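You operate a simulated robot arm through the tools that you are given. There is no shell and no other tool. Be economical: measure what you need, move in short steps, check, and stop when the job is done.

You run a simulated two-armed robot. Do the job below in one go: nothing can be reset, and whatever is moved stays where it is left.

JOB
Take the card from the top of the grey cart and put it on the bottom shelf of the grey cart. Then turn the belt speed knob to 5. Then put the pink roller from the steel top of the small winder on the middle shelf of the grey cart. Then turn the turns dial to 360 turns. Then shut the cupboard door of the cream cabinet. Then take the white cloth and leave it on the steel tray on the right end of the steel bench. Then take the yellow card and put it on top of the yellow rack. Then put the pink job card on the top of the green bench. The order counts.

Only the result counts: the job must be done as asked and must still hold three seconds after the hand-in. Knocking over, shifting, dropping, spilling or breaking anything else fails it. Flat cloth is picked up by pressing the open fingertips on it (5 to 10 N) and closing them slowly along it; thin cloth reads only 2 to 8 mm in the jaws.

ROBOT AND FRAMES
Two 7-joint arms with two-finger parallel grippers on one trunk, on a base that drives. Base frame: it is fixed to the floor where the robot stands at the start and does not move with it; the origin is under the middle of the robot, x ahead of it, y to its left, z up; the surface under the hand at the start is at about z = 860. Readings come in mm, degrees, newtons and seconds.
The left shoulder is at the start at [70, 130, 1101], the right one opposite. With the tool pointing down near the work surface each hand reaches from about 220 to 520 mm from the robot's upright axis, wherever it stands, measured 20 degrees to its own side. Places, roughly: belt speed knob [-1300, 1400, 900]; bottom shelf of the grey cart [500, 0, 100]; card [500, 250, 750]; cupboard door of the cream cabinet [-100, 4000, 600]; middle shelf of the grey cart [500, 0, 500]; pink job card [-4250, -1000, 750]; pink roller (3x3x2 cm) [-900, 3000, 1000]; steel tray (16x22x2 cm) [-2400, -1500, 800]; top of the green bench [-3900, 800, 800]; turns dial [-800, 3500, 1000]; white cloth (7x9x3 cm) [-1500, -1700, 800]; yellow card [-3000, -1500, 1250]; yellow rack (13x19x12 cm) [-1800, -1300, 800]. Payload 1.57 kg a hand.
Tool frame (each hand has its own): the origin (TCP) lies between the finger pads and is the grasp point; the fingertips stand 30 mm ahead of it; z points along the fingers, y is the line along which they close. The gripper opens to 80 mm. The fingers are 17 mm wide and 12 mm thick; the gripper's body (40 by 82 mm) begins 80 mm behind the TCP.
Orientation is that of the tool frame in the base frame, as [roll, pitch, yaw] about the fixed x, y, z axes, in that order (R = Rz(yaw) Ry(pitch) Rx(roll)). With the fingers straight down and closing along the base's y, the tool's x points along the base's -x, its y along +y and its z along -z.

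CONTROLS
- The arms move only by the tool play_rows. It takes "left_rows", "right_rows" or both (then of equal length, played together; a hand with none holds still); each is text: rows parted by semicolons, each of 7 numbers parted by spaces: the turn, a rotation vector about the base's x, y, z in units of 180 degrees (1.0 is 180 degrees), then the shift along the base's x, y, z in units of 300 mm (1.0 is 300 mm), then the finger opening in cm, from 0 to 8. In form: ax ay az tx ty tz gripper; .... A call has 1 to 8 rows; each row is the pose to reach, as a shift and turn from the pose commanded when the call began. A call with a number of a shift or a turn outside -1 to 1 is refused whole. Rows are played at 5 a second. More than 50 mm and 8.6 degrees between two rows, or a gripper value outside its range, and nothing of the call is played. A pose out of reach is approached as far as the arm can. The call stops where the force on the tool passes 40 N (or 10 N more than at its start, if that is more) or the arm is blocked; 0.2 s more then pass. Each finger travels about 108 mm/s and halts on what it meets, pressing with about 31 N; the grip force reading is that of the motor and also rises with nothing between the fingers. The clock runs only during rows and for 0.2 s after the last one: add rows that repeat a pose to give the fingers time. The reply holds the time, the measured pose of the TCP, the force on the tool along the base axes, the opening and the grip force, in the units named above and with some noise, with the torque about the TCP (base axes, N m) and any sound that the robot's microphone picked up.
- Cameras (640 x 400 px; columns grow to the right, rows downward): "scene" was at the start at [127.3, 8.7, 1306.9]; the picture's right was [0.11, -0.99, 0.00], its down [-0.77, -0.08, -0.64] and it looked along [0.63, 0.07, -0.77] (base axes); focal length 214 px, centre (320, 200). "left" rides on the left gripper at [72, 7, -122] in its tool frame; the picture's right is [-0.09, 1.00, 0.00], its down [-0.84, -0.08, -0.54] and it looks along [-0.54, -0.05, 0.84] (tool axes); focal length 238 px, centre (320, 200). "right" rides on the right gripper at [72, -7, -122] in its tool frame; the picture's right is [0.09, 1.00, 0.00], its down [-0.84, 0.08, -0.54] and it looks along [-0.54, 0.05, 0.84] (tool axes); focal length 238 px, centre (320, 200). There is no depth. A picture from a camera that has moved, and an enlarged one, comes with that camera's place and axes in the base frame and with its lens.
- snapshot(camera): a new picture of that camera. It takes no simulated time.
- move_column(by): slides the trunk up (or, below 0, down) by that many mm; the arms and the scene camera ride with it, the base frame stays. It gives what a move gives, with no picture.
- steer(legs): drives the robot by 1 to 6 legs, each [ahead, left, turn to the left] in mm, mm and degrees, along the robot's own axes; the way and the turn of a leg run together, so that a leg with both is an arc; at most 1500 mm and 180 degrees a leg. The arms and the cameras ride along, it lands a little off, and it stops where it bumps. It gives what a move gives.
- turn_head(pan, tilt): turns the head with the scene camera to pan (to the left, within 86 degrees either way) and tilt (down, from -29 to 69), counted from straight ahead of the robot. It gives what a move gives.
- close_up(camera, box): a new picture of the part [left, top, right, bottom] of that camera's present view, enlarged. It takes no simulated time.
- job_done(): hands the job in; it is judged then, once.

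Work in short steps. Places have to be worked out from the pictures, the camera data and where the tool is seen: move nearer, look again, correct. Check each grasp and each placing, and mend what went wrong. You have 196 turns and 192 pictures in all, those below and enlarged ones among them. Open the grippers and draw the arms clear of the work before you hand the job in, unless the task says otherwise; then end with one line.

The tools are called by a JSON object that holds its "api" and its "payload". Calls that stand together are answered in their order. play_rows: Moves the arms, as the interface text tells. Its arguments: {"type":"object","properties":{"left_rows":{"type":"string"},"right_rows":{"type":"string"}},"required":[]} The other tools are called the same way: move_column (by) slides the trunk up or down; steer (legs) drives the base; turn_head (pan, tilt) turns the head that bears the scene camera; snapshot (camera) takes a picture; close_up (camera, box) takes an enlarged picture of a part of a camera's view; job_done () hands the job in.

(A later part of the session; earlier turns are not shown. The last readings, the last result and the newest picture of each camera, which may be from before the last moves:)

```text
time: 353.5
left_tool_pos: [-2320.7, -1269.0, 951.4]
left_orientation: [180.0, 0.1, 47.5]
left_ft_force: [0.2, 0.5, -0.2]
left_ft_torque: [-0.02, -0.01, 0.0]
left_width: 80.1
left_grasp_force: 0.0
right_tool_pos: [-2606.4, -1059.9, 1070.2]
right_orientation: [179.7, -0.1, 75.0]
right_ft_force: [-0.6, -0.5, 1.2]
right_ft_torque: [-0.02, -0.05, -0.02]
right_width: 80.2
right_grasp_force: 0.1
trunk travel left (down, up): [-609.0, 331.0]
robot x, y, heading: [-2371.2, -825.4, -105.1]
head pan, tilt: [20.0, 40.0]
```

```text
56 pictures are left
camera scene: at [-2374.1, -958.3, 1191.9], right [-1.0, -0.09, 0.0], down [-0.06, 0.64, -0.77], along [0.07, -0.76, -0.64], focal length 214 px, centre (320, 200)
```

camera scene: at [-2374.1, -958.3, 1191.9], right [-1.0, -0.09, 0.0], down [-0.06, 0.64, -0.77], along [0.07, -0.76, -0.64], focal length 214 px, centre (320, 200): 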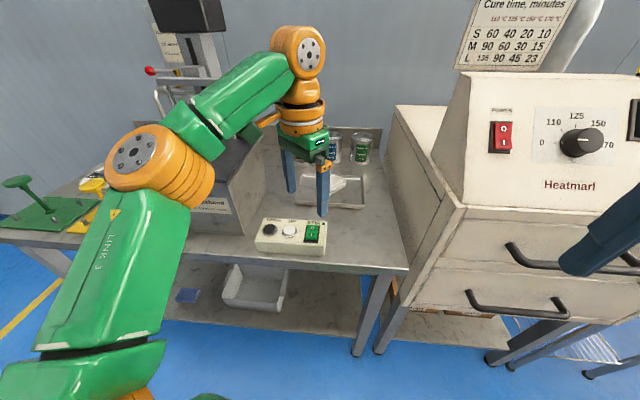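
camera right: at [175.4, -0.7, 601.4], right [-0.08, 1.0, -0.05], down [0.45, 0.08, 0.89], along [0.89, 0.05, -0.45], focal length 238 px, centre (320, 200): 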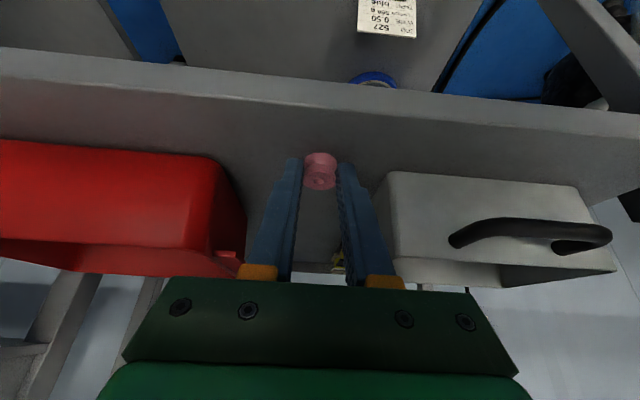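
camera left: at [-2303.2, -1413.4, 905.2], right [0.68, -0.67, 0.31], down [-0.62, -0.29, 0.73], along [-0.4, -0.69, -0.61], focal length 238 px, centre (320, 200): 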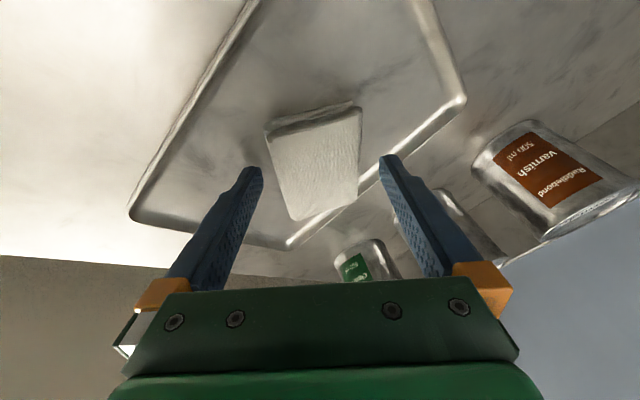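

The cloth rests in the tray. Next the yellow card: triangulation puts its foot at about [-2904, -1397, 1133] on the oven's top ledge. I raise the trunk, back off, turn to −90° and move right in front of the oven.

{"api": "move_column", "payload": {"by": 300}}

{"api": "steer", "payload": {"legs": [[-100, 0, 0], [0, 0, 15], [0, -380, 0]]}}

{"api": "turn_head", "payload": {"pan": -10, "tilt": 30}}

{"api": "snapshot", "payload": {"camera": "scene"}}

```text
time: 356.5
left_tool_pos: [-2320.5, -1268.4, 1251.9]
left_orientation: [-179.8, 0.2, 47.6]
left_ft_force: [0.0, -0.5, 0.4]
left_ft_torque: [0.0, -0.03, 0.0]
left_width: 80.1
left_grasp_force: 0.0
right_tool_pos: [-2605.6, -1058.3, 1370.1]
right_orientation: [179.7, -0.1, 75.1]
right_ft_force: [0.1, -0.2, -0.4]
right_ft_torque: [-0.03, 0.0, 0.03]
right_width: 79.9
right_grasp_force: 0.1
trunk travel left (down, up): [-909.0, 31.0]
robot x, y, heading: [-2370.0, -827.7, -104.8]
head pan, tilt: [20.0, 40.0]
```

```text
time: 360.5
left_tool_pos: [-2553.6, -1143.8, 1252.4]
left_orientation: [-179.7, 0.1, 61.8]
left_ft_force: [-0.6, 0.1, 0.1]
left_ft_torque: [-0.03, 0.03, 0.0]
left_width: 80.0
left_grasp_force: 0.1
right_tool_pos: [-2882.4, -1011.5, 1370.6]
right_orientation: [179.8, 0.0, 89.5]
right_ft_force: [0.5, -0.4, 0.1]
right_ft_torque: [0.02, -0.01, 0.01]
right_width: 80.1
right_grasp_force: 0.1
trunk travel left (down, up): [-909.0, 31.0]
robot x, y, heading: [-2720.2, -730.2, -90.5]
head pan, tilt: [20.0, 40.0]
```

```text
time: 361.4
left_tool_pos: [-2556.9, -1144.0, 1252.2]
left_orientation: [-179.8, 0.2, 61.9]
left_ft_force: [-0.7, -0.1, -0.3]
left_ft_torque: [0.02, 0.0, 0.01]
left_width: 80.2
left_grasp_force: 0.0
right_tool_pos: [-2885.4, -1011.2, 1369.7]
right_orientation: [179.8, 0.0, 89.5]
right_ft_force: [-0.7, 0.3, 0.5]
right_ft_torque: [0.01, 0.0, 0.01]
right_width: 80.1
right_grasp_force: 0.1
trunk travel left (down, up): [-909.0, 31.0]
robot x, y, heading: [-2716.0, -724.1, -90.3]
head pan, tilt: [-10.0, 30.0]
```

```text
55 pictures are left
camera scene: at [-2730.9, -865.4, 1507.1], right [-0.98, 0.18, 0.0], down [0.09, 0.49, -0.87], along [-0.16, -0.85, -0.5], focal length 214 px, centre (320, 200)
```

scene: 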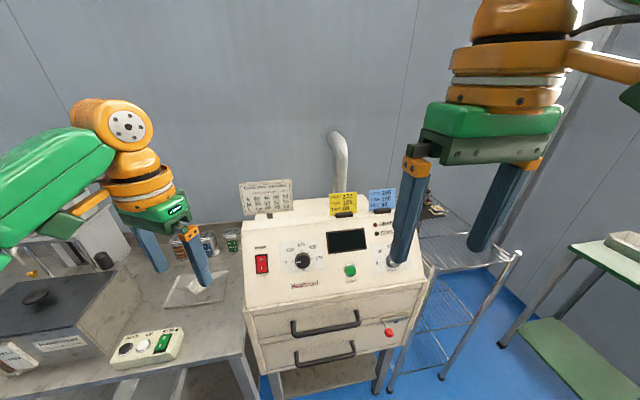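

Yellow card foot confirmed at about [-2910, -1397, 1136]; a blue card stands ~105 mm to its right. I drive 235 mm nearer, and tilt the right hand 25° forward ahead of the card.

{"api": "steer", "payload": {"legs": [[232, 0, 0]]}}

{"api": "play_rows", "payload": {"right_rows": "-0.035 0 0 -0.03 0 -0.1 8; -0.07 0 0 -0.06 -0.03 -0.22 8; -0.105 0 0 -0.08 -0.06 -0.34 8; -0.139 0 0 -0.09 -0.1 -0.45 8; -0.139 0 0 -0.09 -0.15 -0.52 8; -0.139 0 0 -0.09 -0.15 -0.52 8"}}

{"api": "snapshot", "payload": {"camera": "right"}}

{"api": "snapshot", "payload": {"camera": "scene"}}

```text
time: 363.2
left_tool_pos: [-2558.3, -1373.5, 1253.4]
left_orientation: [179.9, 0.3, 61.8]
left_ft_force: [-0.7, 0.5, 0.4]
left_ft_torque: [-0.02, -0.02, -0.04]
left_width: 79.9
left_grasp_force: 0.1
right_tool_pos: [-2888.5, -1239.5, 1372.7]
right_orientation: [179.7, 0.2, 89.4]
right_ft_force: [-0.1, 1.3, -0.2]
right_ft_torque: [-0.05, -0.01, 0.04]
right_width: 80.1
right_grasp_force: 0.0
trunk travel left (down, up): [-909.0, 31.0]
robot x, y, heading: [-2715.5, -965.3, -90.5]
head pan, tilt: [-10.0, 30.0]
```

```text
time: 364.6
left_tool_pos: [-2560.4, -1377.7, 1251.7]
left_orientation: [-179.9, 0.1, 61.9]
left_ft_force: [-0.1, -0.7, 0.0]
left_ft_torque: [-0.02, -0.01, -0.01]
left_width: 80.2
left_grasp_force: 0.1
right_tool_pos: [-2918.4, -1290.6, 1214.6]
right_orientation: [179.4, 25.1, 89.2]
right_ft_force: [-0.3, 0.1, -0.1]
right_ft_torque: [-0.01, 0.01, -0.01]
right_width: 80.0
right_grasp_force: 0.0
trunk travel left (down, up): [-909.0, 31.0]
robot x, y, heading: [-2716.0, -955.8, -90.7]
head pan, tilt: [-10.0, 30.0]
```

```text
54 pictures are left
camera right: at [-2923.9, -1172.4, 1293.8], right [1.0, 0.07, -0.03], down [0.06, -0.53, 0.85], along [0.05, -0.85, -0.53], focal length 238 px, centre (320, 200)
```

right: 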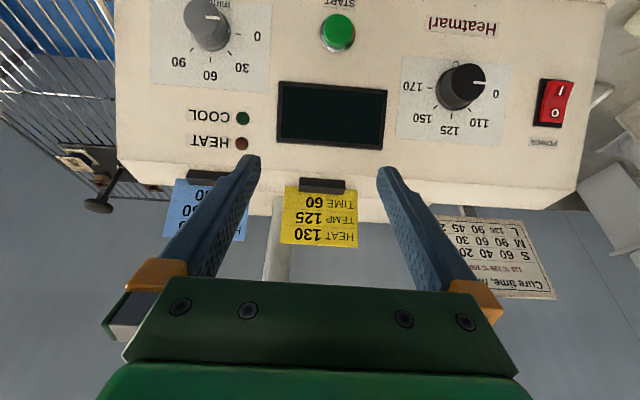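

```text
53 pictures are left
camera scene: at [-2732.3, -1099.1, 1507.2], right [-0.98, 0.18, 0.0], down [0.09, 0.49, -0.87], along [-0.16, -0.85, -0.5], focal length 214 px, centre (320, 200)
```

scene: 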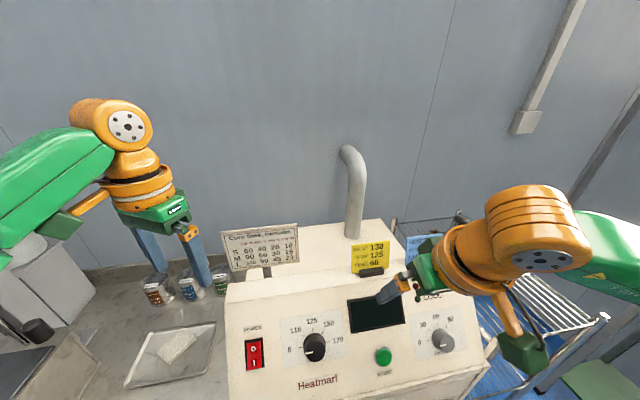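

Foot refined: [-2908, -1409, 1124]. I move to just in front of it and check.

{"api": "play_rows", "payload": {"right_rows": "0 0 0 0.02 -0.08 -0.06 8; 0 0 0 0.033 -0.16 -0.12 8; 0 0 0 0.033 -0.215 -0.18 8; 0 0 0 0.033 -0.235 -0.205 8; 0 0 0 0.033 -0.235 -0.205 8"}}

{"api": "close_up", "payload": {"camera": "right", "box": [224, 120, 416, 270]}}

{"api": "close_up", "payload": {"camera": "scene", "box": [330, 220, 450, 310]}}

```text
time: 365.8
left_tool_pos: [-2558.3, -1378.3, 1251.0]
left_orientation: [-179.8, 0.1, 61.8]
left_ft_force: [0.1, 0.3, -0.5]
left_ft_torque: [-0.03, -0.01, 0.01]
left_width: 80.1
left_grasp_force: 0.1
right_tool_pos: [-2906.7, -1359.7, 1152.2]
right_orientation: [179.4, 25.0, 89.4]
right_ft_force: [0.0, 0.8, 1.0]
right_ft_torque: [0.01, 0.0, 0.04]
right_width: 79.6
right_grasp_force: 0.1
trunk travel left (down, up): [-909.0, 31.0]
robot x, y, heading: [-2718.6, -961.9, -90.6]
head pan, tilt: [-10.0, 30.0]
```

```text
2.67 times, centred on (320, 195) of right
camera zoom: at [-2913.6, -1242.1, 1232.4], right [1.0, 0.08, -0.03], down [0.07, -0.53, 0.85], along [0.05, -0.84, -0.53], focal length 636 px, centre (320, 213)
```

zoom: 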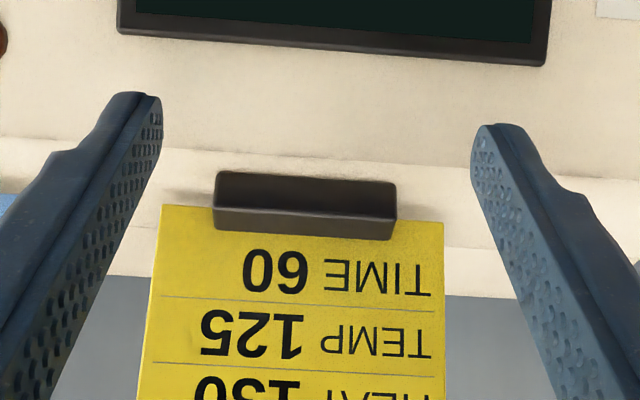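

```text
4.44 times, centred on (390, 265) of scene
camera zoom: at [-2732.6, -1099.3, 1507.1], right [-0.98, 0.18, 0.0], down [0.09, 0.49, -0.87], along [-0.16, -0.85, -0.5], focal length 953 px, centre (9, -89)
```

zoom: 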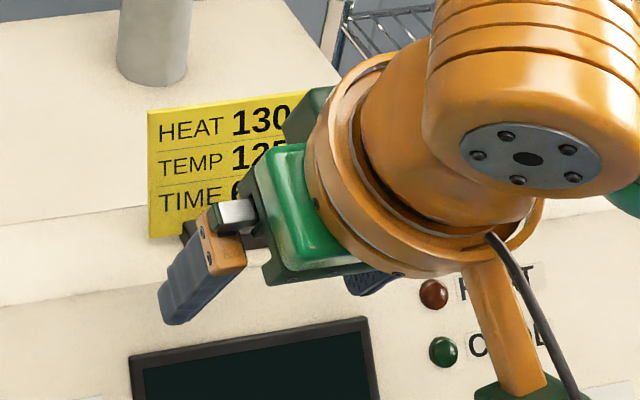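

The foot centre is [-2909, -1404, 1127]; I move 32 mm in and close.

{"api": "play_rows", "payload": {"right_rows": "0 0 0 -0.007 -0.06 0 8; 0 0 0 -0.008 -0.107 0 8; 0 0 0 -0.008 -0.107 0 8; 0 0 0 -0.008 -0.107 0 6.5; 0 0 0 -0.008 -0.107 0 5; 0 0 0 -0.008 -0.107 0 5; 0 0 0 -0.008 -0.107 0 5"}}

{"api": "close_up", "payload": {"camera": "right", "box": [224, 120, 416, 270]}}

```text
time: 367.4
left_tool_pos: [-2559.0, -1377.2, 1252.2]
left_orientation: [-179.9, 0.2, 61.8]
left_ft_force: [-0.9, 0.4, -0.1]
left_ft_torque: [-0.02, 0.01, 0.0]
left_width: 79.8
left_grasp_force: 0.1
right_tool_pos: [-2908.8, -1390.4, 1152.0]
right_orientation: [179.4, 25.0, 89.3]
right_ft_force: [0.8, 0.7, 1.4]
right_ft_torque: [-0.03, -0.02, 0.02]
right_width: 54.9
right_grasp_force: 30.9
trunk travel left (down, up): [-909.0, 31.0]
robot x, y, heading: [-2716.9, -959.3, -90.7]
head pan, tilt: [-10.0, 30.0]
```

```text
2.67 times, centred on (320, 195) of right
camera zoom: at [-2914.3, -1271.9, 1232.9], right [1.0, 0.08, -0.03], down [0.07, -0.53, 0.85], along [0.05, -0.84, -0.53], focal length 636 px, centre (320, 213)
```

zoom: 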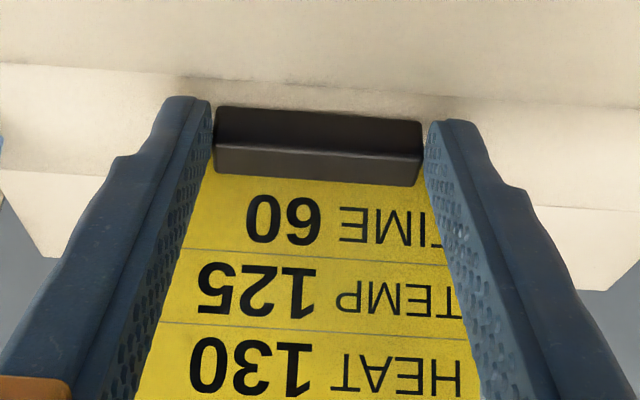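

Gripped at 54.9 mm. I lift and draw back, then drive back and left toward the yellow rack.

{"api": "play_rows", "payload": {"right_rows": "0 0 0 0 0.01 0.06 5; 0 0 0 0 0.03 0.16 5; 0 0 0 0 0.1 0.26 5; 0 0 0 0 0.22 0.32 5; 0 0 0 0 0.35 0.34 5; 0 0 0 0 0.35 0.34 5"}}

{"api": "steer", "payload": {"legs": [[-280, 0, 0.6], [0, 1080, 0]]}}

{"api": "turn_head", "payload": {"pan": -15, "tilt": 40}}

{"api": "snapshot", "payload": {"camera": "scene"}}

```text
time: 368.8
left_tool_pos: [-2557.8, -1378.5, 1252.9]
left_orientation: [-180.0, 0.1, 61.8]
left_ft_force: [0.0, -0.4, -0.8]
left_ft_torque: [0.02, -0.02, 0.02]
left_width: 79.8
left_grasp_force: 0.1
right_tool_pos: [-2910.1, -1283.9, 1255.0]
right_orientation: [179.4, 24.9, 89.3]
right_ft_force: [0.8, -0.5, -1.0]
right_ft_torque: [0.01, 0.0, 0.0]
right_width: 54.7
right_grasp_force: 30.6
trunk travel left (down, up): [-909.0, 31.0]
robot x, y, heading: [-2715.3, -959.6, -90.6]
head pan, tilt: [-10.0, 30.0]
```

```text
time: 376.0
left_tool_pos: [-1437.7, -1087.2, 1251.8]
left_orientation: [-179.9, 0.2, 62.9]
left_ft_force: [-0.4, 0.1, -0.1]
left_ft_torque: [-0.01, -0.01, 0.01]
left_width: 80.2
left_grasp_force: 0.0
right_tool_pos: [-1788.9, -1001.0, 1255.0]
right_orientation: [179.3, 25.0, 90.4]
right_ft_force: [-0.7, 0.0, 0.5]
right_ft_torque: [-0.01, -0.01, 0.02]
right_width: 54.7
right_grasp_force: 30.5
trunk travel left (down, up): [-909.0, 31.0]
robot x, y, heading: [-1600.3, -674.6, -89.7]
head pan, tilt: [-10.0, 30.0]
```

```text
time: 376.8
left_tool_pos: [-1436.5, -1087.3, 1252.3]
left_orientation: [180.0, 0.1, 62.9]
left_ft_force: [0.2, 1.7, 0.9]
left_ft_torque: [0.02, 0.02, 0.03]
left_width: 80.0
left_grasp_force: 0.2
right_tool_pos: [-1789.0, -1001.0, 1255.9]
right_orientation: [179.4, 25.0, 90.5]
right_ft_force: [0.6, 0.2, 0.2]
right_ft_torque: [0.02, 0.0, 0.0]
right_width: 55.1
right_grasp_force: 31.1
trunk travel left (down, up): [-909.0, 31.0]
robot x, y, heading: [-1601.6, -674.3, -89.7]
head pan, tilt: [-15.0, 40.0]
```

```text
49 pictures are left
camera scene: at [-1622.1, -805.2, 1491.8], right [-0.97, 0.25, 0.0], down [0.16, 0.62, -0.77], along [-0.19, -0.74, -0.64], focal length 214 px, centre (320, 200)
```

scene: 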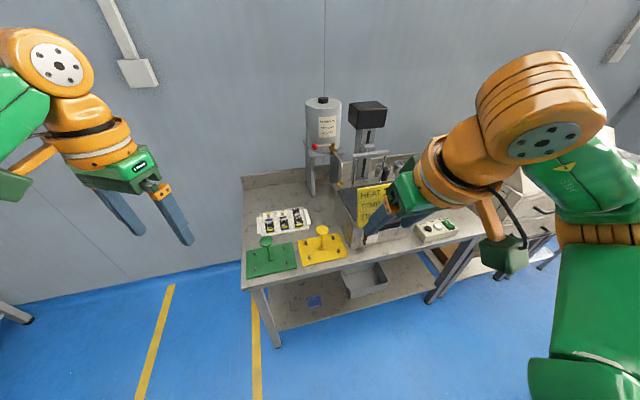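

{"api": "close_up", "payload": {"camera": "scene", "box": [240, 200, 370, 280]}}

```text
4.92 times, centred on (305, 240) of scene
camera zoom: at [-1622.1, -805.2, 1491.8], right [-0.97, 0.25, 0.0], down [0.16, 0.62, -0.77], along [-0.19, -0.74, -0.64], focal length 1056 px, centre (394, 3)
```

zoom: 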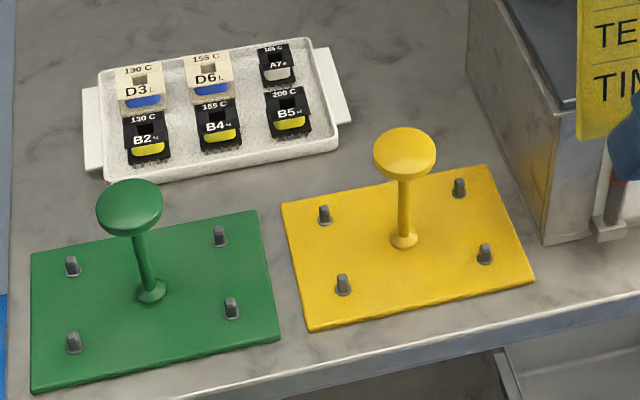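

The rack is a plate (x −1861…−1671, y −1400…−1270) with four pegs and a central post at [-1766, -1335]. I'll stand the card between the front pegs at about [-1766, -1288]. I drive up and lower the trunk.

{"api": "steer", "payload": {"legs": [[245, 22, -0.3]]}}

{"api": "move_column", "payload": {"by": -270}}

{"api": "snapshot", "payload": {"camera": "right"}}

```text
time: 378.6
left_tool_pos: [-1415.4, -1338.2, 1253.1]
left_orientation: [180.0, 0.4, 62.4]
left_ft_force: [-0.5, -1.1, 0.5]
left_ft_torque: [-0.02, -0.02, 0.02]
left_width: 80.1
left_grasp_force: 0.0
right_tool_pos: [-1767.1, -1250.1, 1256.9]
right_orientation: [179.4, 25.2, 90.0]
right_ft_force: [0.3, 0.7, -0.8]
right_ft_torque: [-0.04, -0.05, 0.01]
right_width: 55.3
right_grasp_force: 31.0
trunk travel left (down, up): [-909.0, 31.0]
robot x, y, heading: [-1579.6, -927.2, -89.7]
head pan, tilt: [-15.0, 40.0]
```

```text
time: 381.3
left_tool_pos: [-1415.2, -1342.2, 981.6]
left_orientation: [-179.9, 0.1, 62.5]
left_ft_force: [0.1, -0.2, -0.2]
left_ft_torque: [0.0, -0.05, 0.01]
left_width: 80.0
left_grasp_force: 0.0
right_tool_pos: [-1767.2, -1252.7, 985.3]
right_orientation: [179.4, 25.0, 90.0]
right_ft_force: [-0.9, 0.6, 0.2]
right_ft_torque: [0.04, -0.01, -0.01]
right_width: 55.1
right_grasp_force: 30.4
trunk travel left (down, up): [-639.0, 301.0]
robot x, y, heading: [-1581.6, -926.8, -89.9]
head pan, tilt: [-15.0, 40.0]
```

```text
47 pictures are left
camera right: at [-1774.9, -1135.6, 1065.8], right [1.0, 0.09, -0.03], down [0.07, -0.53, 0.85], along [0.06, -0.84, -0.53], focal length 238 px, centre (320, 200)
```

right: 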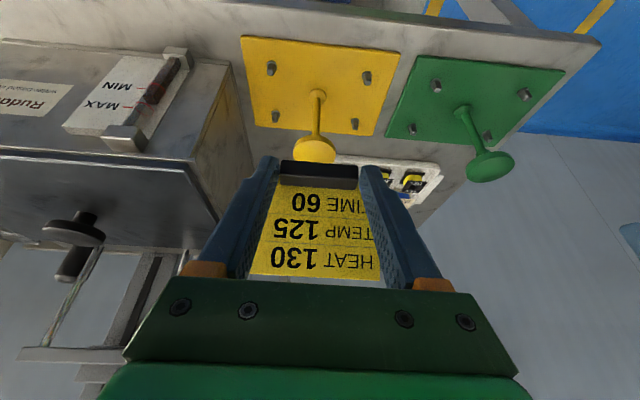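

The mushroom top (z≈887) overhangs to y≈-1306, so I descend in front of it first, then slide the card in under it. Lowering to ~12 mm above plate height at y −1233.

{"api": "play_rows", "payload": {"right_rows": "0 0 0 0 0.067 -0.06 5; 0 0 0 0 0.067 -0.2 5; 0 0 0 0 0.067 -0.34 5; 0 0 0 0 0.067 -0.47 5; 0 0 0 0 0.067 -0.55 5; 0 0 0 0 0.067 -0.55 5"}}

{"api": "snapshot", "payload": {"camera": "right"}}

{"api": "snapshot", "payload": {"camera": "scene"}}

```text
time: 382.7
left_tool_pos: [-1414.4, -1342.8, 980.8]
left_orientation: [-179.9, 0.1, 62.5]
left_ft_force: [0.6, -0.7, -0.6]
left_ft_torque: [-0.01, 0.02, 0.01]
left_width: 79.8
left_grasp_force: 0.0
right_tool_pos: [-1768.9, -1258.7, 822.9]
right_orientation: [179.4, 24.9, 90.1]
right_ft_force: [0.3, 0.1, -0.6]
right_ft_torque: [0.04, 0.0, -0.04]
right_width: 55.0
right_grasp_force: 31.0
right hand out of reach, approached as far as the arm can: row 3, 4, 5, 6
trunk travel left (down, up): [-639.0, 301.0]
robot x, y, heading: [-1582.2, -924.4, -89.8]
head pan, tilt: [-15.0, 40.0]
```

```text
46 pictures are left
camera right: at [-1777.5, -1141.2, 903.1], right [1.0, 0.09, -0.03], down [0.07, -0.53, 0.85], along [0.06, -0.84, -0.53], focal length 238 px, centre (320, 200)
```

right: 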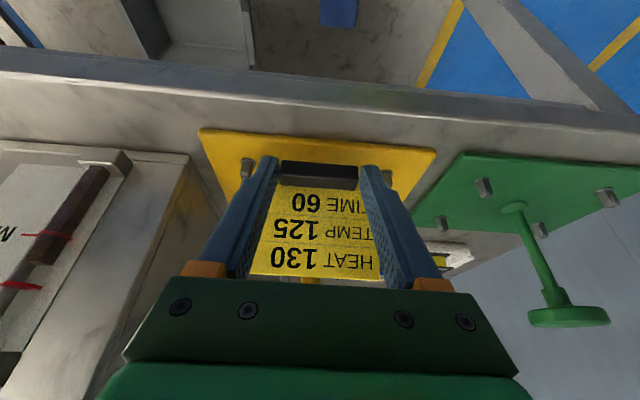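

```text
45 pictures are left
camera scene: at [-1598.6, -1058.6, 1221.8], right [-0.97, 0.26, 0.0], down [0.16, 0.62, -0.77], along [-0.2, -0.74, -0.64], focal length 214 px, centre (320, 200)
```

scene: 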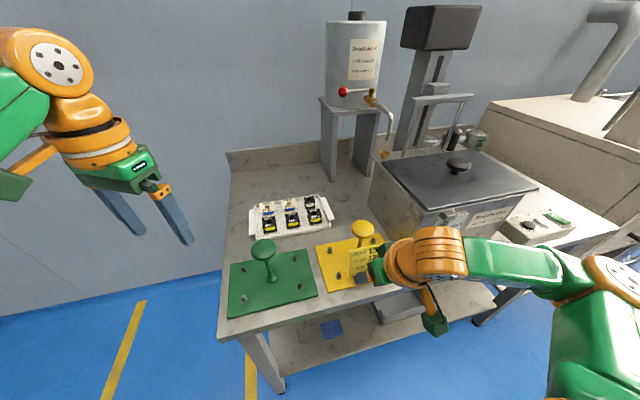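

The card is just above the plate between the front pegs, no contact. I slide 17 mm in and lower gently to contact.

{"api": "play_rows", "payload": {"right_rows": "0 0 0 0.005 -0.03 0 5; 0 0 0 0.005 -0.057 0 5; 0 0 0 0.005 -0.057 -0.02 5; 0 0 0 0.005 -0.057 -0.035 5; 0 0 0 0.005 -0.057 -0.045 5; 0 0 0 0.005 -0.057 -0.045 5"}}

{"api": "close_up", "payload": {"camera": "scene", "box": [300, 210, 400, 300]}}

```text
time: 384.1
left_tool_pos: [-1414.0, -1342.4, 982.3]
left_orientation: [-180.0, 0.1, 62.6]
left_ft_force: [-0.3, -0.1, 0.1]
left_ft_torque: [-0.03, -0.02, 0.01]
left_width: 79.7
left_grasp_force: 0.0
right_tool_pos: [-1768.4, -1275.6, 809.1]
right_orientation: [179.3, 25.0, 90.0]
right_ft_force: [0.1, 0.1, -0.7]
right_ft_torque: [0.0, 0.04, 0.01]
right_width: 55.1
right_grasp_force: 30.9
trunk travel left (down, up): [-639.0, 301.0]
robot x, y, heading: [-1579.4, -928.7, -89.7]
head pan, tilt: [-15.0, 40.0]
```

```text
4.44 times, centred on (350, 255) of scene
camera zoom: at [-1598.7, -1058.7, 1221.8], right [-0.97, 0.26, 0.0], down [0.16, 0.62, -0.77], along [-0.2, -0.74, -0.64], focal length 953 px, centre (187, -44)
```

zoom: 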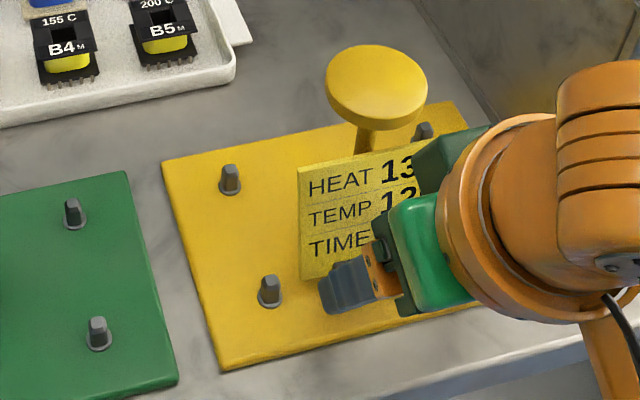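

Well placed between pegs, in front of the post. I continue lowering in 2–3 mm steps.

{"api": "play_rows", "payload": {"right_rows": "0 0 0 0 0 -0.008 5; 0 0 0 0 0 -0.016 5; 0 0 0 0 0 -0.016 5"}}

```text
time: 384.9
left_tool_pos: [-1415.3, -1341.7, 981.3]
left_orientation: [-179.9, 0.0, 62.5]
left_ft_force: [0.6, -0.1, -0.1]
left_ft_torque: [0.0, 0.0, 0.02]
left_width: 80.0
left_grasp_force: 0.0
right_tool_pos: [-1770.1, -1276.9, 803.9]
right_orientation: [179.4, 25.0, 89.9]
right_ft_force: [-0.3, 1.0, -0.4]
right_ft_torque: [0.04, 0.01, 0.04]
right_width: 54.9
right_grasp_force: 30.6
trunk travel left (down, up): [-639.0, 301.0]
robot x, y, heading: [-1578.8, -926.4, -89.6]
head pan, tilt: [-15.0, 40.0]
```

{"api": "play_rows", "payload": {"right_rows": "0 0 0 0 0 -0.008 5; 0 0 0 0 0 -0.016 5; 0 0 0 0 0 -0.024 5; 0 0 0 0 0 -0.024 5"}}

```text
time: 385.9
left_tool_pos: [-1413.7, -1338.2, 982.4]
left_orientation: [-179.8, 0.2, 62.5]
left_ft_force: [-0.5, 0.5, 0.3]
left_ft_torque: [-0.03, 0.02, -0.03]
left_width: 80.1
left_grasp_force: 0.1
right_tool_pos: [-1769.4, -1275.7, 800.5]
right_orientation: [179.5, 25.4, 90.0]
right_ft_force: [-4.0, -6.1, 27.6]
right_ft_torque: [-0.7, 0.15, -0.08]
right_width: 55.3
right_grasp_force: 30.7
trunk travel left (down, up): [-639.0, 301.0]
robot x, y, heading: [-1577.8, -926.0, -89.8]
head pan, tilt: [-15.0, 40.0]
```

Contact. I relieve the force by 2 mm, then open to 66 mm.

{"api": "play_rows", "payload": {"right_rows": "0 0 0 0 0 0.008 5; 0 0 0 0 0 0.008 6; 0 0 0 0 0 0.008 6.6; 0 0 0 0 0 0.008 6.6"}}

{"api": "close_up", "payload": {"camera": "right", "box": [200, 120, 440, 280]}}

```text
time: 386.9
left_tool_pos: [-1415.0, -1340.7, 981.4]
left_orientation: [-179.9, 0.3, 62.5]
left_ft_force: [-0.9, 0.2, 0.1]
left_ft_torque: [0.0, 0.05, 0.0]
left_width: 80.2
left_grasp_force: 0.0
right_tool_pos: [-1769.7, -1277.4, 799.3]
right_orientation: [179.4, 24.9, 90.0]
right_ft_force: [0.3, 0.5, 0.0]
right_ft_torque: [0.04, 0.01, -0.02]
right_width: 65.9
right_grasp_force: 0.1
trunk travel left (down, up): [-639.0, 301.0]
robot x, y, heading: [-1576.9, -924.7, -89.8]
head pan, tilt: [-15.0, 40.0]
```

```text
2.50 times, centred on (320, 200) of right
camera zoom: at [-1776.9, -1159.4, 879.4], right [1.0, 0.09, -0.03], down [0.07, -0.53, 0.84], along [0.06, -0.84, -0.53], focal length 596 px, centre (320, 200)
```

zoom: 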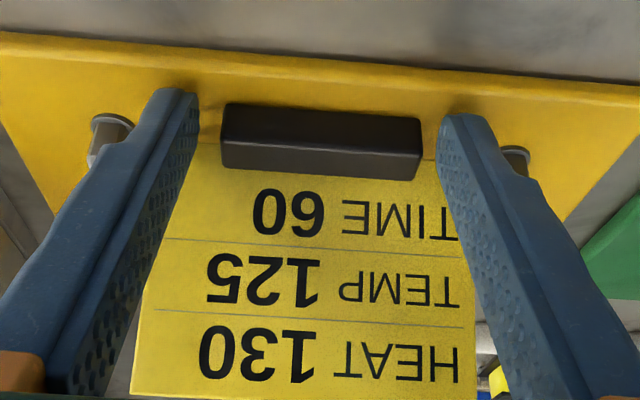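

The card stands free. I withdraw straight back by driving backward 220 mm, then check.

{"api": "steer", "payload": {"legs": [[-220, 0, 0]]}}

{"api": "close_up", "payload": {"camera": "scene", "box": [240, 160, 440, 285]}}

```text
time: 388.6
left_tool_pos: [-1416.8, -1124.4, 980.7]
left_orientation: [-179.9, 0.1, 62.5]
left_ft_force: [0.3, 0.2, 0.4]
left_ft_torque: [-0.01, 0.01, -0.02]
left_width: 80.0
left_grasp_force: 0.1
right_tool_pos: [-1770.1, -1058.7, 799.7]
right_orientation: [179.4, 25.0, 89.9]
right_ft_force: [-0.7, 0.1, 0.0]
right_ft_torque: [0.04, -0.01, -0.01]
right_width: 66.0
right_grasp_force: 0.1
trunk travel left (down, up): [-639.0, 301.0]
robot x, y, heading: [-1581.4, -707.8, -90.1]
head pan, tilt: [-15.0, 40.0]
```

```text
3.20 times, centred on (340, 222) of scene
camera zoom: at [-1599.4, -840.0, 1221.7], right [-0.97, 0.26, 0.0], down [0.17, 0.62, -0.77], along [-0.2, -0.74, -0.64], focal length 686 px, centre (256, 128)
```

zoom: 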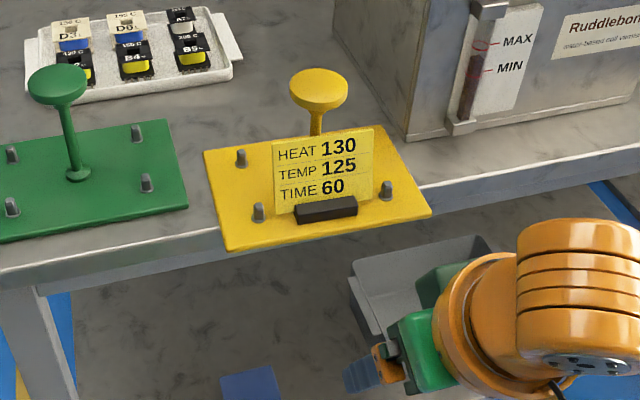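

The yellow card stands on the yellow rack. Next the pink job card: I raise the trunk, straighten the right hand, back off, turn to face −x and drive toward the window-side benches.

{"api": "move_column", "payload": {"by": 100}}

{"api": "play_rows", "payload": {"right_rows": "0.04 0 0 0 0 0.1 8; 0.08 0 0 0 0 0.2 8; 0.12 0 0 0 0 0.3 8; 0.139 0 0 0 0 0.42 8; 0.139 0 0 0 0 0.54 8; 0.139 0 0 0 0 0.66 8; 0.139 0 0 0 0 0.78 8"}}

{"api": "steer", "payload": {"legs": [[-120, 0, 0], [0, 0, -90], [1450, 0, 0]]}}

{"api": "turn_head", "payload": {"pan": 0, "tilt": 20}}

{"api": "snapshot", "payload": {"camera": "scene"}}

```text
time: 389.9
left_tool_pos: [-1416.6, -1122.2, 1081.4]
left_orientation: [-179.9, 0.0, 62.4]
left_ft_force: [-0.2, 0.2, -0.1]
left_ft_torque: [0.04, -0.02, -0.02]
left_width: 80.2
left_grasp_force: 0.0
right_tool_pos: [-1770.6, -1058.7, 899.5]
right_orientation: [179.4, 25.1, 90.0]
right_ft_force: [0.5, 0.8, 0.2]
right_ft_torque: [0.01, -0.01, 0.03]
right_width: 65.9
right_grasp_force: 0.2
trunk travel left (down, up): [-739.0, 201.0]
robot x, y, heading: [-1578.2, -706.3, -90.1]
head pan, tilt: [-15.0, 40.0]
```

```text
time: 391.6
left_tool_pos: [-1415.2, -1121.5, 1082.0]
left_orientation: [-179.9, 0.2, 62.4]
left_ft_force: [0.2, -0.3, -0.3]
left_ft_torque: [-0.01, -0.05, 0.01]
left_width: 80.2
left_grasp_force: 0.1
right_tool_pos: [-1768.8, -1058.6, 1132.3]
right_orientation: [179.5, 0.0, 89.9]
right_ft_force: [0.4, -0.1, 0.1]
right_ft_torque: [-0.02, -0.01, -0.01]
right_width: 80.1
right_grasp_force: 0.0
trunk travel left (down, up): [-739.0, 201.0]
robot x, y, heading: [-1580.9, -709.1, -89.7]
head pan, tilt: [-15.0, 40.0]
```

```text
time: 403.4
left_tool_pos: [-3421.7, -679.2, 1082.0]
left_orientation: [-179.9, 0.1, -30.4]
left_ft_force: [0.2, 0.6, 0.6]
left_ft_torque: [0.03, -0.02, -0.04]
left_width: 80.2
left_grasp_force: 0.0
right_tool_pos: [-3341.4, -329.6, 1131.9]
right_orientation: [179.4, 0.0, -2.9]
right_ft_force: [0.8, 0.1, 0.3]
right_ft_torque: [-0.01, 0.03, 0.02]
right_width: 80.3
right_grasp_force: 0.1
trunk travel left (down, up): [-739.0, 201.0]
robot x, y, heading: [-2997.5, -537.7, 177.3]
head pan, tilt: [-15.0, 40.0]
```

```text
time: 404.2
left_tool_pos: [-3422.2, -678.6, 1081.5]
left_orientation: [-179.9, 0.1, -30.4]
left_ft_force: [0.0, 1.3, -0.2]
left_ft_torque: [0.0, -0.01, 0.0]
left_width: 80.1
left_grasp_force: 0.2
right_tool_pos: [-3341.8, -329.7, 1131.3]
right_orientation: [179.4, -0.1, -2.8]
right_ft_force: [-0.2, -0.1, 0.6]
right_ft_torque: [-0.02, 0.02, -0.03]
right_width: 79.8
right_grasp_force: 0.2
trunk travel left (down, up): [-739.0, 201.0]
robot x, y, heading: [-2999.4, -537.3, 177.2]
head pan, tilt: [0.0, 20.0]
```

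```text
41 pictures are left
camera scene: at [-3141.4, -530.3, 1353.1], right [0.05, 1.0, 0.0], down [0.34, -0.02, -0.94], along [-0.94, 0.05, -0.34], focal length 214 px, centre (320, 200)
```

scene: 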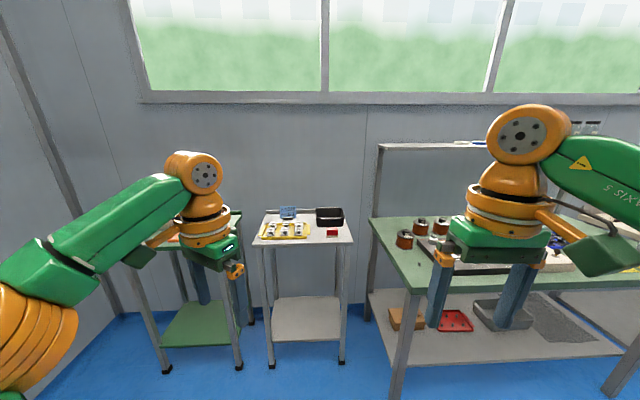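

The green bench is on the right (front x≈-3724, left end y≈-165). The small green table at left is hidden by my left arm; I shift left 350 mm and look.

{"api": "steer", "payload": {"legs": [[0, 330, 2.8]]}}

{"api": "turn_head", "payload": {"pan": 0, "tilt": 30}}

{"api": "snapshot", "payload": {"camera": "scene"}}

{"api": "snapshot", "payload": {"camera": "left"}}

```text
time: 406.4
left_tool_pos: [-3418.9, -1029.2, 1081.1]
left_orientation: [-180.0, 0.1, -27.1]
left_ft_force: [0.8, 0.0, 0.1]
left_ft_torque: [0.0, 0.02, 0.0]
left_width: 80.1
left_grasp_force: 0.0
right_tool_pos: [-3359.8, -675.4, 1131.2]
right_orientation: [179.4, 0.0, 0.6]
right_ft_force: [-0.1, -0.2, 0.5]
right_ft_torque: [0.01, -0.03, -0.01]
right_width: 80.1
right_grasp_force: 0.0
trunk travel left (down, up): [-739.0, 201.0]
robot x, y, heading: [-3004.1, -867.1, -179.5]
head pan, tilt: [0.0, 20.0]
```

```text
time: 407.1
left_tool_pos: [-3419.4, -1031.3, 1083.1]
left_orientation: [-179.8, 0.1, -27.1]
left_ft_force: [0.4, 0.4, -0.4]
left_ft_torque: [0.02, 0.01, 0.01]
left_width: 80.1
left_grasp_force: 0.1
right_tool_pos: [-3360.0, -677.8, 1132.3]
right_orientation: [179.3, 0.0, 0.5]
right_ft_force: [0.4, -0.2, 0.3]
right_ft_torque: [-0.01, 0.0, -0.01]
right_width: 79.9
right_grasp_force: 0.0
trunk travel left (down, up): [-739.0, 201.0]
robot x, y, heading: [-3006.0, -866.5, -179.5]
head pan, tilt: [0.0, 30.0]
```

```text
40 pictures are left
camera scene: at [-3144.9, -866.6, 1337.2], right [-0.01, 1.0, 0.0], down [0.5, 0.01, -0.87], along [-0.87, -0.01, -0.5], focal length 214 px, centre (320, 200)
```

scene: 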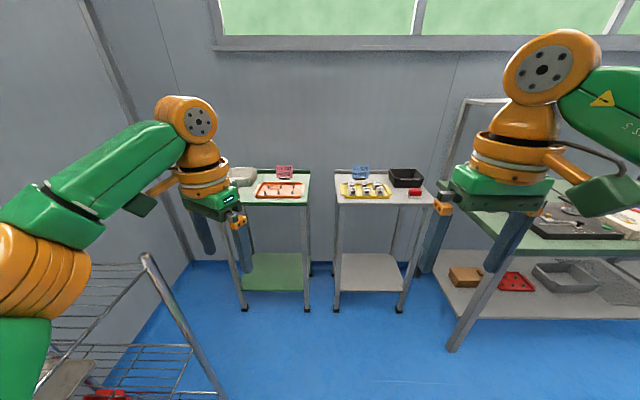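

```text
39 pictures are left
camera left: at [-3358.4, -1070.1, 1202.5], right [-0.54, -0.84, 0.0], down [-0.71, 0.45, 0.54], along [-0.46, 0.29, -0.84], focal length 238 px, centre (320, 200)
```

left: 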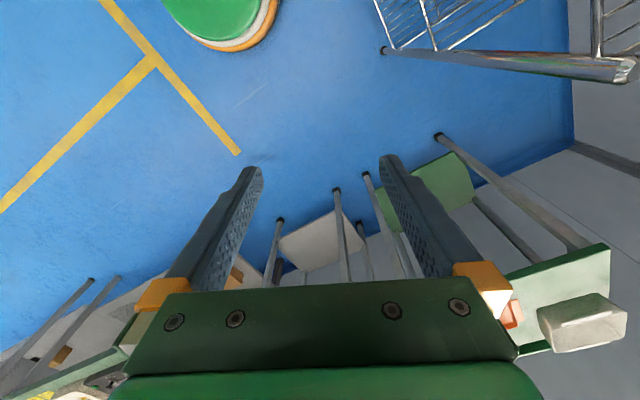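

The pink card stands at the back of the small green table, near [-4350, -1100]. I drive ahead 700 mm and align the left hand.

{"api": "steer", "payload": {"legs": [[700, 0, -0.5]]}}

{"api": "play_rows", "payload": {"left_rows": "0 0 0.04 0 0 0 8; 0 0 0.08 0 0 0 8; 0 0 0.12 0 0 0 8; 0 0 0.15 0 0 0 8"}}

{"api": "snapshot", "payload": {"camera": "scene"}}

{"api": "snapshot", "payload": {"camera": "left"}}

```text
time: 411.0
left_tool_pos: [-4145.8, -1025.7, 1082.1]
left_orientation: [-179.9, 0.2, -28.0]
left_ft_force: [0.0, -0.2, 0.3]
left_ft_torque: [0.02, -0.05, 0.01]
left_width: 80.4
left_grasp_force: 0.1
right_tool_pos: [-4079.5, -673.2, 1131.4]
right_orientation: [179.4, 0.0, -0.4]
right_ft_force: [-0.4, 0.1, -0.8]
right_ft_torque: [0.01, 0.01, -0.01]
right_width: 80.2
right_grasp_force: 0.1
trunk travel left (down, up): [-739.0, 201.0]
robot x, y, heading: [-3728.4, -868.1, 179.6]
head pan, tilt: [0.0, 30.0]
```

```text
time: 412.0
left_tool_pos: [-4145.6, -1027.8, 1080.1]
left_orientation: [-179.8, 0.1, -0.9]
left_ft_force: [-0.1, -0.2, -0.1]
left_ft_torque: [-0.01, -0.01, 0.01]
left_width: 79.9
left_grasp_force: 0.1
right_tool_pos: [-4080.4, -671.9, 1131.5]
right_orientation: [179.5, 0.0, -0.4]
right_ft_force: [0.5, 0.4, 0.1]
right_ft_torque: [-0.01, 0.02, -0.01]
right_width: 80.1
right_grasp_force: 0.1
trunk travel left (down, up): [-739.0, 201.0]
robot x, y, heading: [-3732.0, -868.6, 179.8]
head pan, tilt: [0.0, 30.0]
```

```text
38 pictures are left
camera scene: at [-3869.3, -865.7, 1337.1], right [0.01, 1.0, 0.0], down [0.5, 0.0, -0.87], along [-0.87, 0.01, -0.5], focal length 214 px, centre (320, 200)
```

scene: 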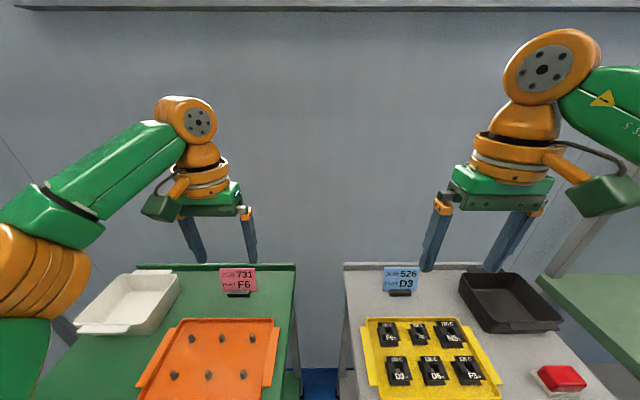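

```text
37 pictures are left
camera left: at [-4074.6, -1034.3, 1201.8], right [-0.11, -0.99, 0.0], down [-0.83, 0.09, 0.54], along [-0.54, 0.06, -0.84], focal length 238 px, centre (320, 200)
```

left: 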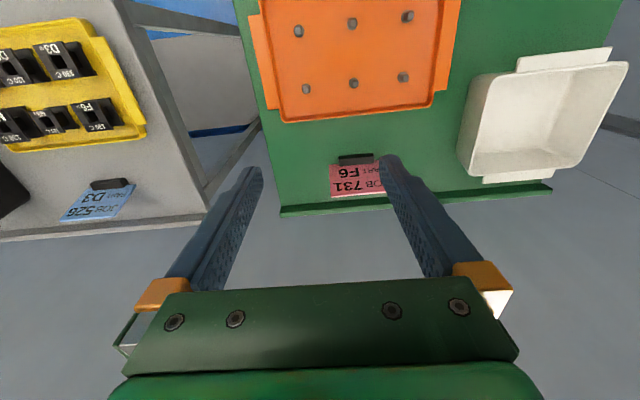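

Pink card foot at about [-4231, -1072, 851]. I shift the base 50 mm left, then bring the left hand in front of it with a 25° tilt.

{"api": "steer", "payload": {"legs": [[0, 50, 0]]}}

{"api": "play_rows", "payload": {"left_rows": "0 0.03 0 -0.02 0.005 -0.1 8; 0 0.06 0 -0.05 0.01 -0.2 8; 0 0.09 0 -0.08 0.015 -0.3 8; 0 0.115 0 -0.11 0.02 -0.4 8; 0 0.139 0 -0.14 0.02 -0.5 8; 0 0.139 0 -0.15 0.02 -0.57 8; 0 0.139 0 -0.15 0.02 -0.57 8"}}

{"api": "snapshot", "payload": {"camera": "left"}}

{"api": "snapshot", "payload": {"camera": "scene"}}

```text
time: 412.9
left_tool_pos: [-4147.2, -1071.2, 1080.6]
left_orientation: [179.8, 0.1, -1.0]
left_ft_force: [-0.3, 1.1, -0.1]
left_ft_torque: [-0.06, 0.02, 0.0]
left_width: 80.1
left_grasp_force: 0.1
right_tool_pos: [-4080.3, -715.8, 1131.7]
right_orientation: [179.1, 0.0, -0.5]
right_ft_force: [-0.2, 0.9, 0.4]
right_ft_torque: [-0.03, 0.02, -0.01]
right_width: 80.1
right_grasp_force: 0.0
trunk travel left (down, up): [-739.0, 201.0]
robot x, y, heading: [-3732.7, -915.8, 180.0]
head pan, tilt: [0.0, 30.0]
```

```text
time: 414.5
left_tool_pos: [-4191.0, -1071.6, 910.9]
left_orientation: [179.6, 25.2, -1.1]
left_ft_force: [-0.2, -1.3, -0.2]
left_ft_torque: [-0.04, -0.01, -0.02]
left_width: 79.9
left_grasp_force: 0.1
right_tool_pos: [-4080.5, -722.7, 1132.4]
right_orientation: [179.3, 0.0, -0.5]
right_ft_force: [-0.3, -0.2, -0.1]
right_ft_torque: [-0.01, -0.03, 0.01]
right_width: 80.1
right_grasp_force: 0.1
trunk travel left (down, up): [-739.0, 201.0]
robot x, y, heading: [-3732.9, -915.9, 179.8]
head pan, tilt: [0.0, 30.0]
```

```text
36 pictures are left
camera left: at [-4075.2, -1078.2, 988.7], right [-0.1, -0.99, 0.05], down [-0.53, 0.09, 0.85], along [-0.85, 0.06, -0.53], focal length 238 px, centre (320, 200)
```

left: 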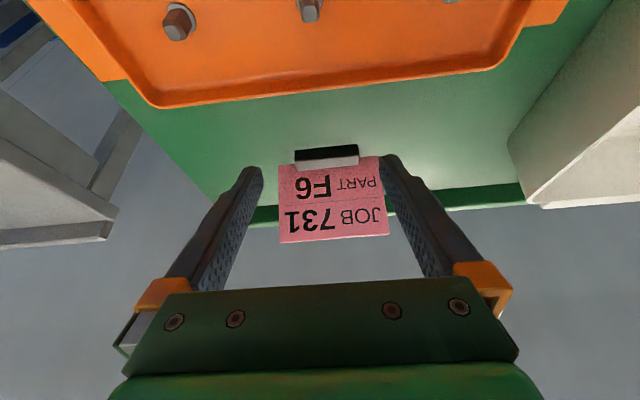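

```text
35 pictures are left
camera scene: at [-3869.5, -915.3, 1337.2], right [0.01, 1.0, 0.0], down [0.5, 0.0, -0.87], along [-0.87, 0.01, -0.5], focal length 214 px, centre (320, 200)
```

scene: 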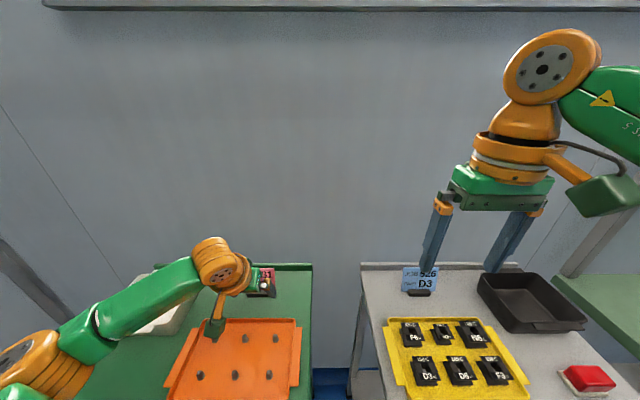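

Foot confirmed at [-4232, -1074, 846]. I descend, move in 30 mm and close on it.

{"api": "play_rows", "payload": {"left_rows": "0 0 0 0 -0.008 -0.07 8; 0 0 0 0 -0.008 -0.125 8; 0 0 0 -0.05 -0.008 -0.125 8; 0 0 0 -0.1 -0.008 -0.125 8; 0 0 0 -0.1 -0.008 -0.125 8; 0 0 0 -0.1 -0.008 -0.125 6.5; 0 0 0 -0.1 -0.008 -0.125 5; 0 0 0 -0.1 -0.008 -0.125 5"}}

{"api": "close_up", "payload": {"camera": "left", "box": [224, 120, 416, 270]}}

```text
time: 416.3
left_tool_pos: [-4223.5, -1072.3, 872.8]
left_orientation: [179.6, 25.2, -1.1]
left_ft_force: [0.1, 0.7, 0.1]
left_ft_torque: [0.02, 0.0, 0.03]
left_width: 55.2
left_grasp_force: 31.6
right_tool_pos: [-4080.9, -722.9, 1132.5]
right_orientation: [179.4, 0.1, -0.4]
right_ft_force: [0.0, -0.5, 0.4]
right_ft_torque: [-0.01, 0.0, 0.0]
right_width: 80.0
right_grasp_force: 0.0
trunk travel left (down, up): [-739.0, 201.0]
robot x, y, heading: [-3733.4, -914.7, 179.7]
head pan, tilt: [0.0, 30.0]
```

```text
2.67 times, centred on (320, 195) of left
camera zoom: at [-4106.6, -1080.0, 952.4], right [-0.1, -0.99, 0.05], down [-0.53, 0.09, 0.85], along [-0.84, 0.06, -0.53], focal length 636 px, centre (320, 213)
```

zoom: 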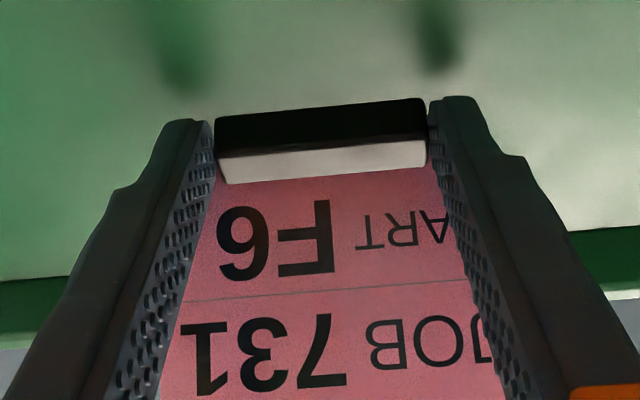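

Gripped at 55 mm. I lift it, draw back, and reverse from the table.

{"api": "play_rows", "payload": {"left_rows": "0 0 0 0.01 0 0.06 5; 0 0 0 0.03 0 0.18 5; 0 0 0 0.06 0 0.32 5; 0 0 0 0.1 0 0.46 5; 0 0 0 0.15 0 0.58 5; 0 0 0 0.2 0 0.6 5; 0 0 0 0.2 0 0.6 5"}}

{"api": "steer", "payload": {"legs": [[-600, 0, 0]]}}

{"api": "snapshot", "payload": {"camera": "left"}}

```text
time: 417.9
left_tool_pos: [-4162.2, -1071.7, 1052.6]
left_orientation: [179.7, 25.2, -1.2]
left_ft_force: [0.5, -0.1, -0.3]
left_ft_torque: [0.02, 0.01, -0.01]
left_width: 55.2
left_grasp_force: 30.9
right_tool_pos: [-4081.0, -722.9, 1130.7]
right_orientation: [179.4, 0.0, -0.5]
right_ft_force: [0.2, 0.5, 0.7]
right_ft_torque: [-0.03, 0.01, 0.01]
right_width: 79.7
right_grasp_force: 0.0
trunk travel left (down, up): [-739.0, 201.0]
robot x, y, heading: [-3730.5, -912.7, 179.7]
head pan, tilt: [0.0, 30.0]
```

```text
time: 421.4
left_tool_pos: [-3554.8, -1076.6, 1051.7]
left_orientation: [179.7, 25.1, -0.9]
left_ft_force: [-0.4, -0.3, -2.0]
left_ft_torque: [-0.02, -0.01, 0.01]
left_width: 55.0
left_grasp_force: 30.9
right_tool_pos: [-3477.8, -727.0, 1130.4]
right_orientation: [179.4, -0.1, -0.4]
right_ft_force: [0.5, 0.9, 1.2]
right_ft_torque: [0.0, 0.01, 0.01]
right_width: 80.2
right_grasp_force: 0.0
trunk travel left (down, up): [-739.0, 201.0]
robot x, y, heading: [-3125.5, -920.8, 179.8]
head pan, tilt: [0.0, 30.0]
```

```text
33 pictures are left
camera left: at [-3440.1, -1083.6, 1130.7], right [-0.1, -0.99, 0.05], down [-0.53, 0.09, 0.85], along [-0.84, 0.06, -0.53], focal length 238 px, centre (320, 200)
```

left: 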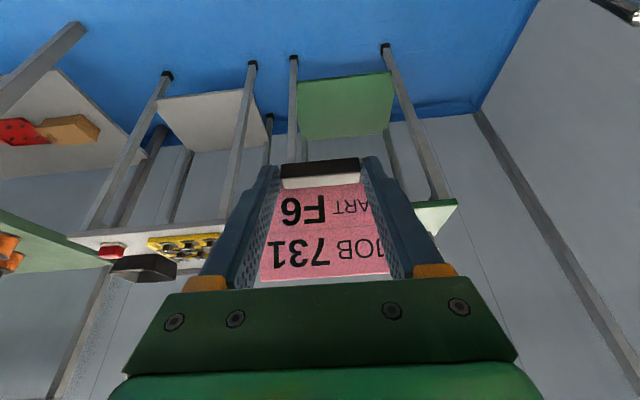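

Card is held. I slide right along the benches to about y=330 and look at the green bench top.

{"api": "steer", "payload": {"legs": [[0, -1300, 0]]}}

{"api": "turn_head", "payload": {"pan": 0, "tilt": 30}}

{"api": "snapshot", "payload": {"camera": "scene"}}

```text
time: 427.9
left_tool_pos: [-3538.5, 248.6, 1051.5]
left_orientation: [179.7, 25.1, -2.5]
left_ft_force: [-0.5, -0.8, -0.7]
left_ft_torque: [0.01, -0.03, 0.02]
left_width: 54.9
left_grasp_force: 31.1
right_tool_pos: [-3450.8, 594.9, 1131.4]
right_orientation: [179.4, 0.1, -1.8]
right_ft_force: [-0.4, 0.5, -0.7]
right_ft_torque: [0.0, 0.01, 0.0]
right_width: 79.9
right_grasp_force: 0.0
trunk travel left (down, up): [-739.0, 201.0]
robot x, y, heading: [-3104.0, 394.4, 178.3]
head pan, tilt: [0.0, 30.0]
```

```text
time: 428.5
left_tool_pos: [-3538.8, 248.8, 1052.0]
left_orientation: [179.6, 25.1, -2.5]
left_ft_force: [0.0, 0.4, 0.0]
left_ft_torque: [-0.02, -0.05, -0.01]
left_width: 54.9
left_grasp_force: 30.8
right_tool_pos: [-3450.4, 596.0, 1131.3]
right_orientation: [179.4, 0.0, -1.8]
right_ft_force: [-0.2, 0.6, 0.6]
right_ft_torque: [0.0, -0.02, -0.03]
right_width: 80.0
right_grasp_force: 0.1
trunk travel left (down, up): [-739.0, 201.0]
robot x, y, heading: [-3103.1, 392.9, 178.0]
head pan, tilt: [0.0, 30.0]
```

```text
32 pictures are left
camera scene: at [-3243.5, 398.1, 1337.1], right [0.03, 1.0, 0.0], down [0.5, -0.01, -0.87], along [-0.87, 0.03, -0.5], focal length 214 px, centre (320, 200)
```

scene: 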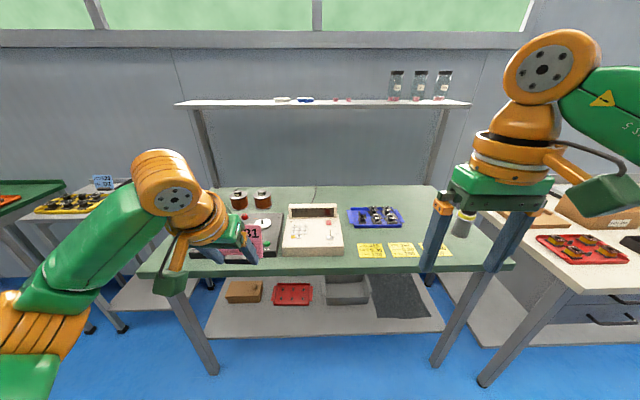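

{"api": "close_up", "payload": {"camera": "scene", "box": [230, 175, 520, 280]}}

```text
2.21 times, centred on (375, 228) of scene
camera zoom: at [-3243.5, 398.1, 1337.1], right [0.03, 1.0, 0.0], down [0.5, -0.01, -0.87], along [-0.87, 0.03, -0.5], focal length 473 px, centre (199, 139)
```

zoom: 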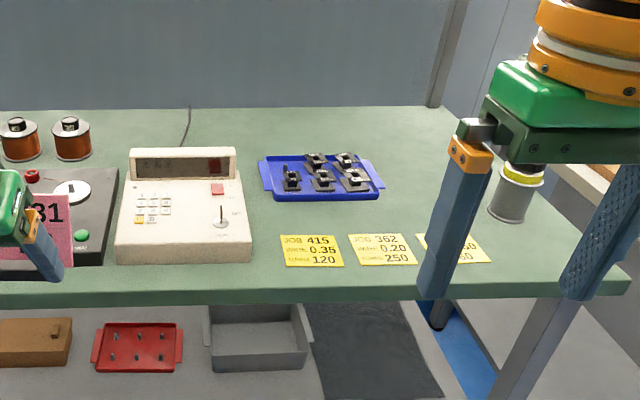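

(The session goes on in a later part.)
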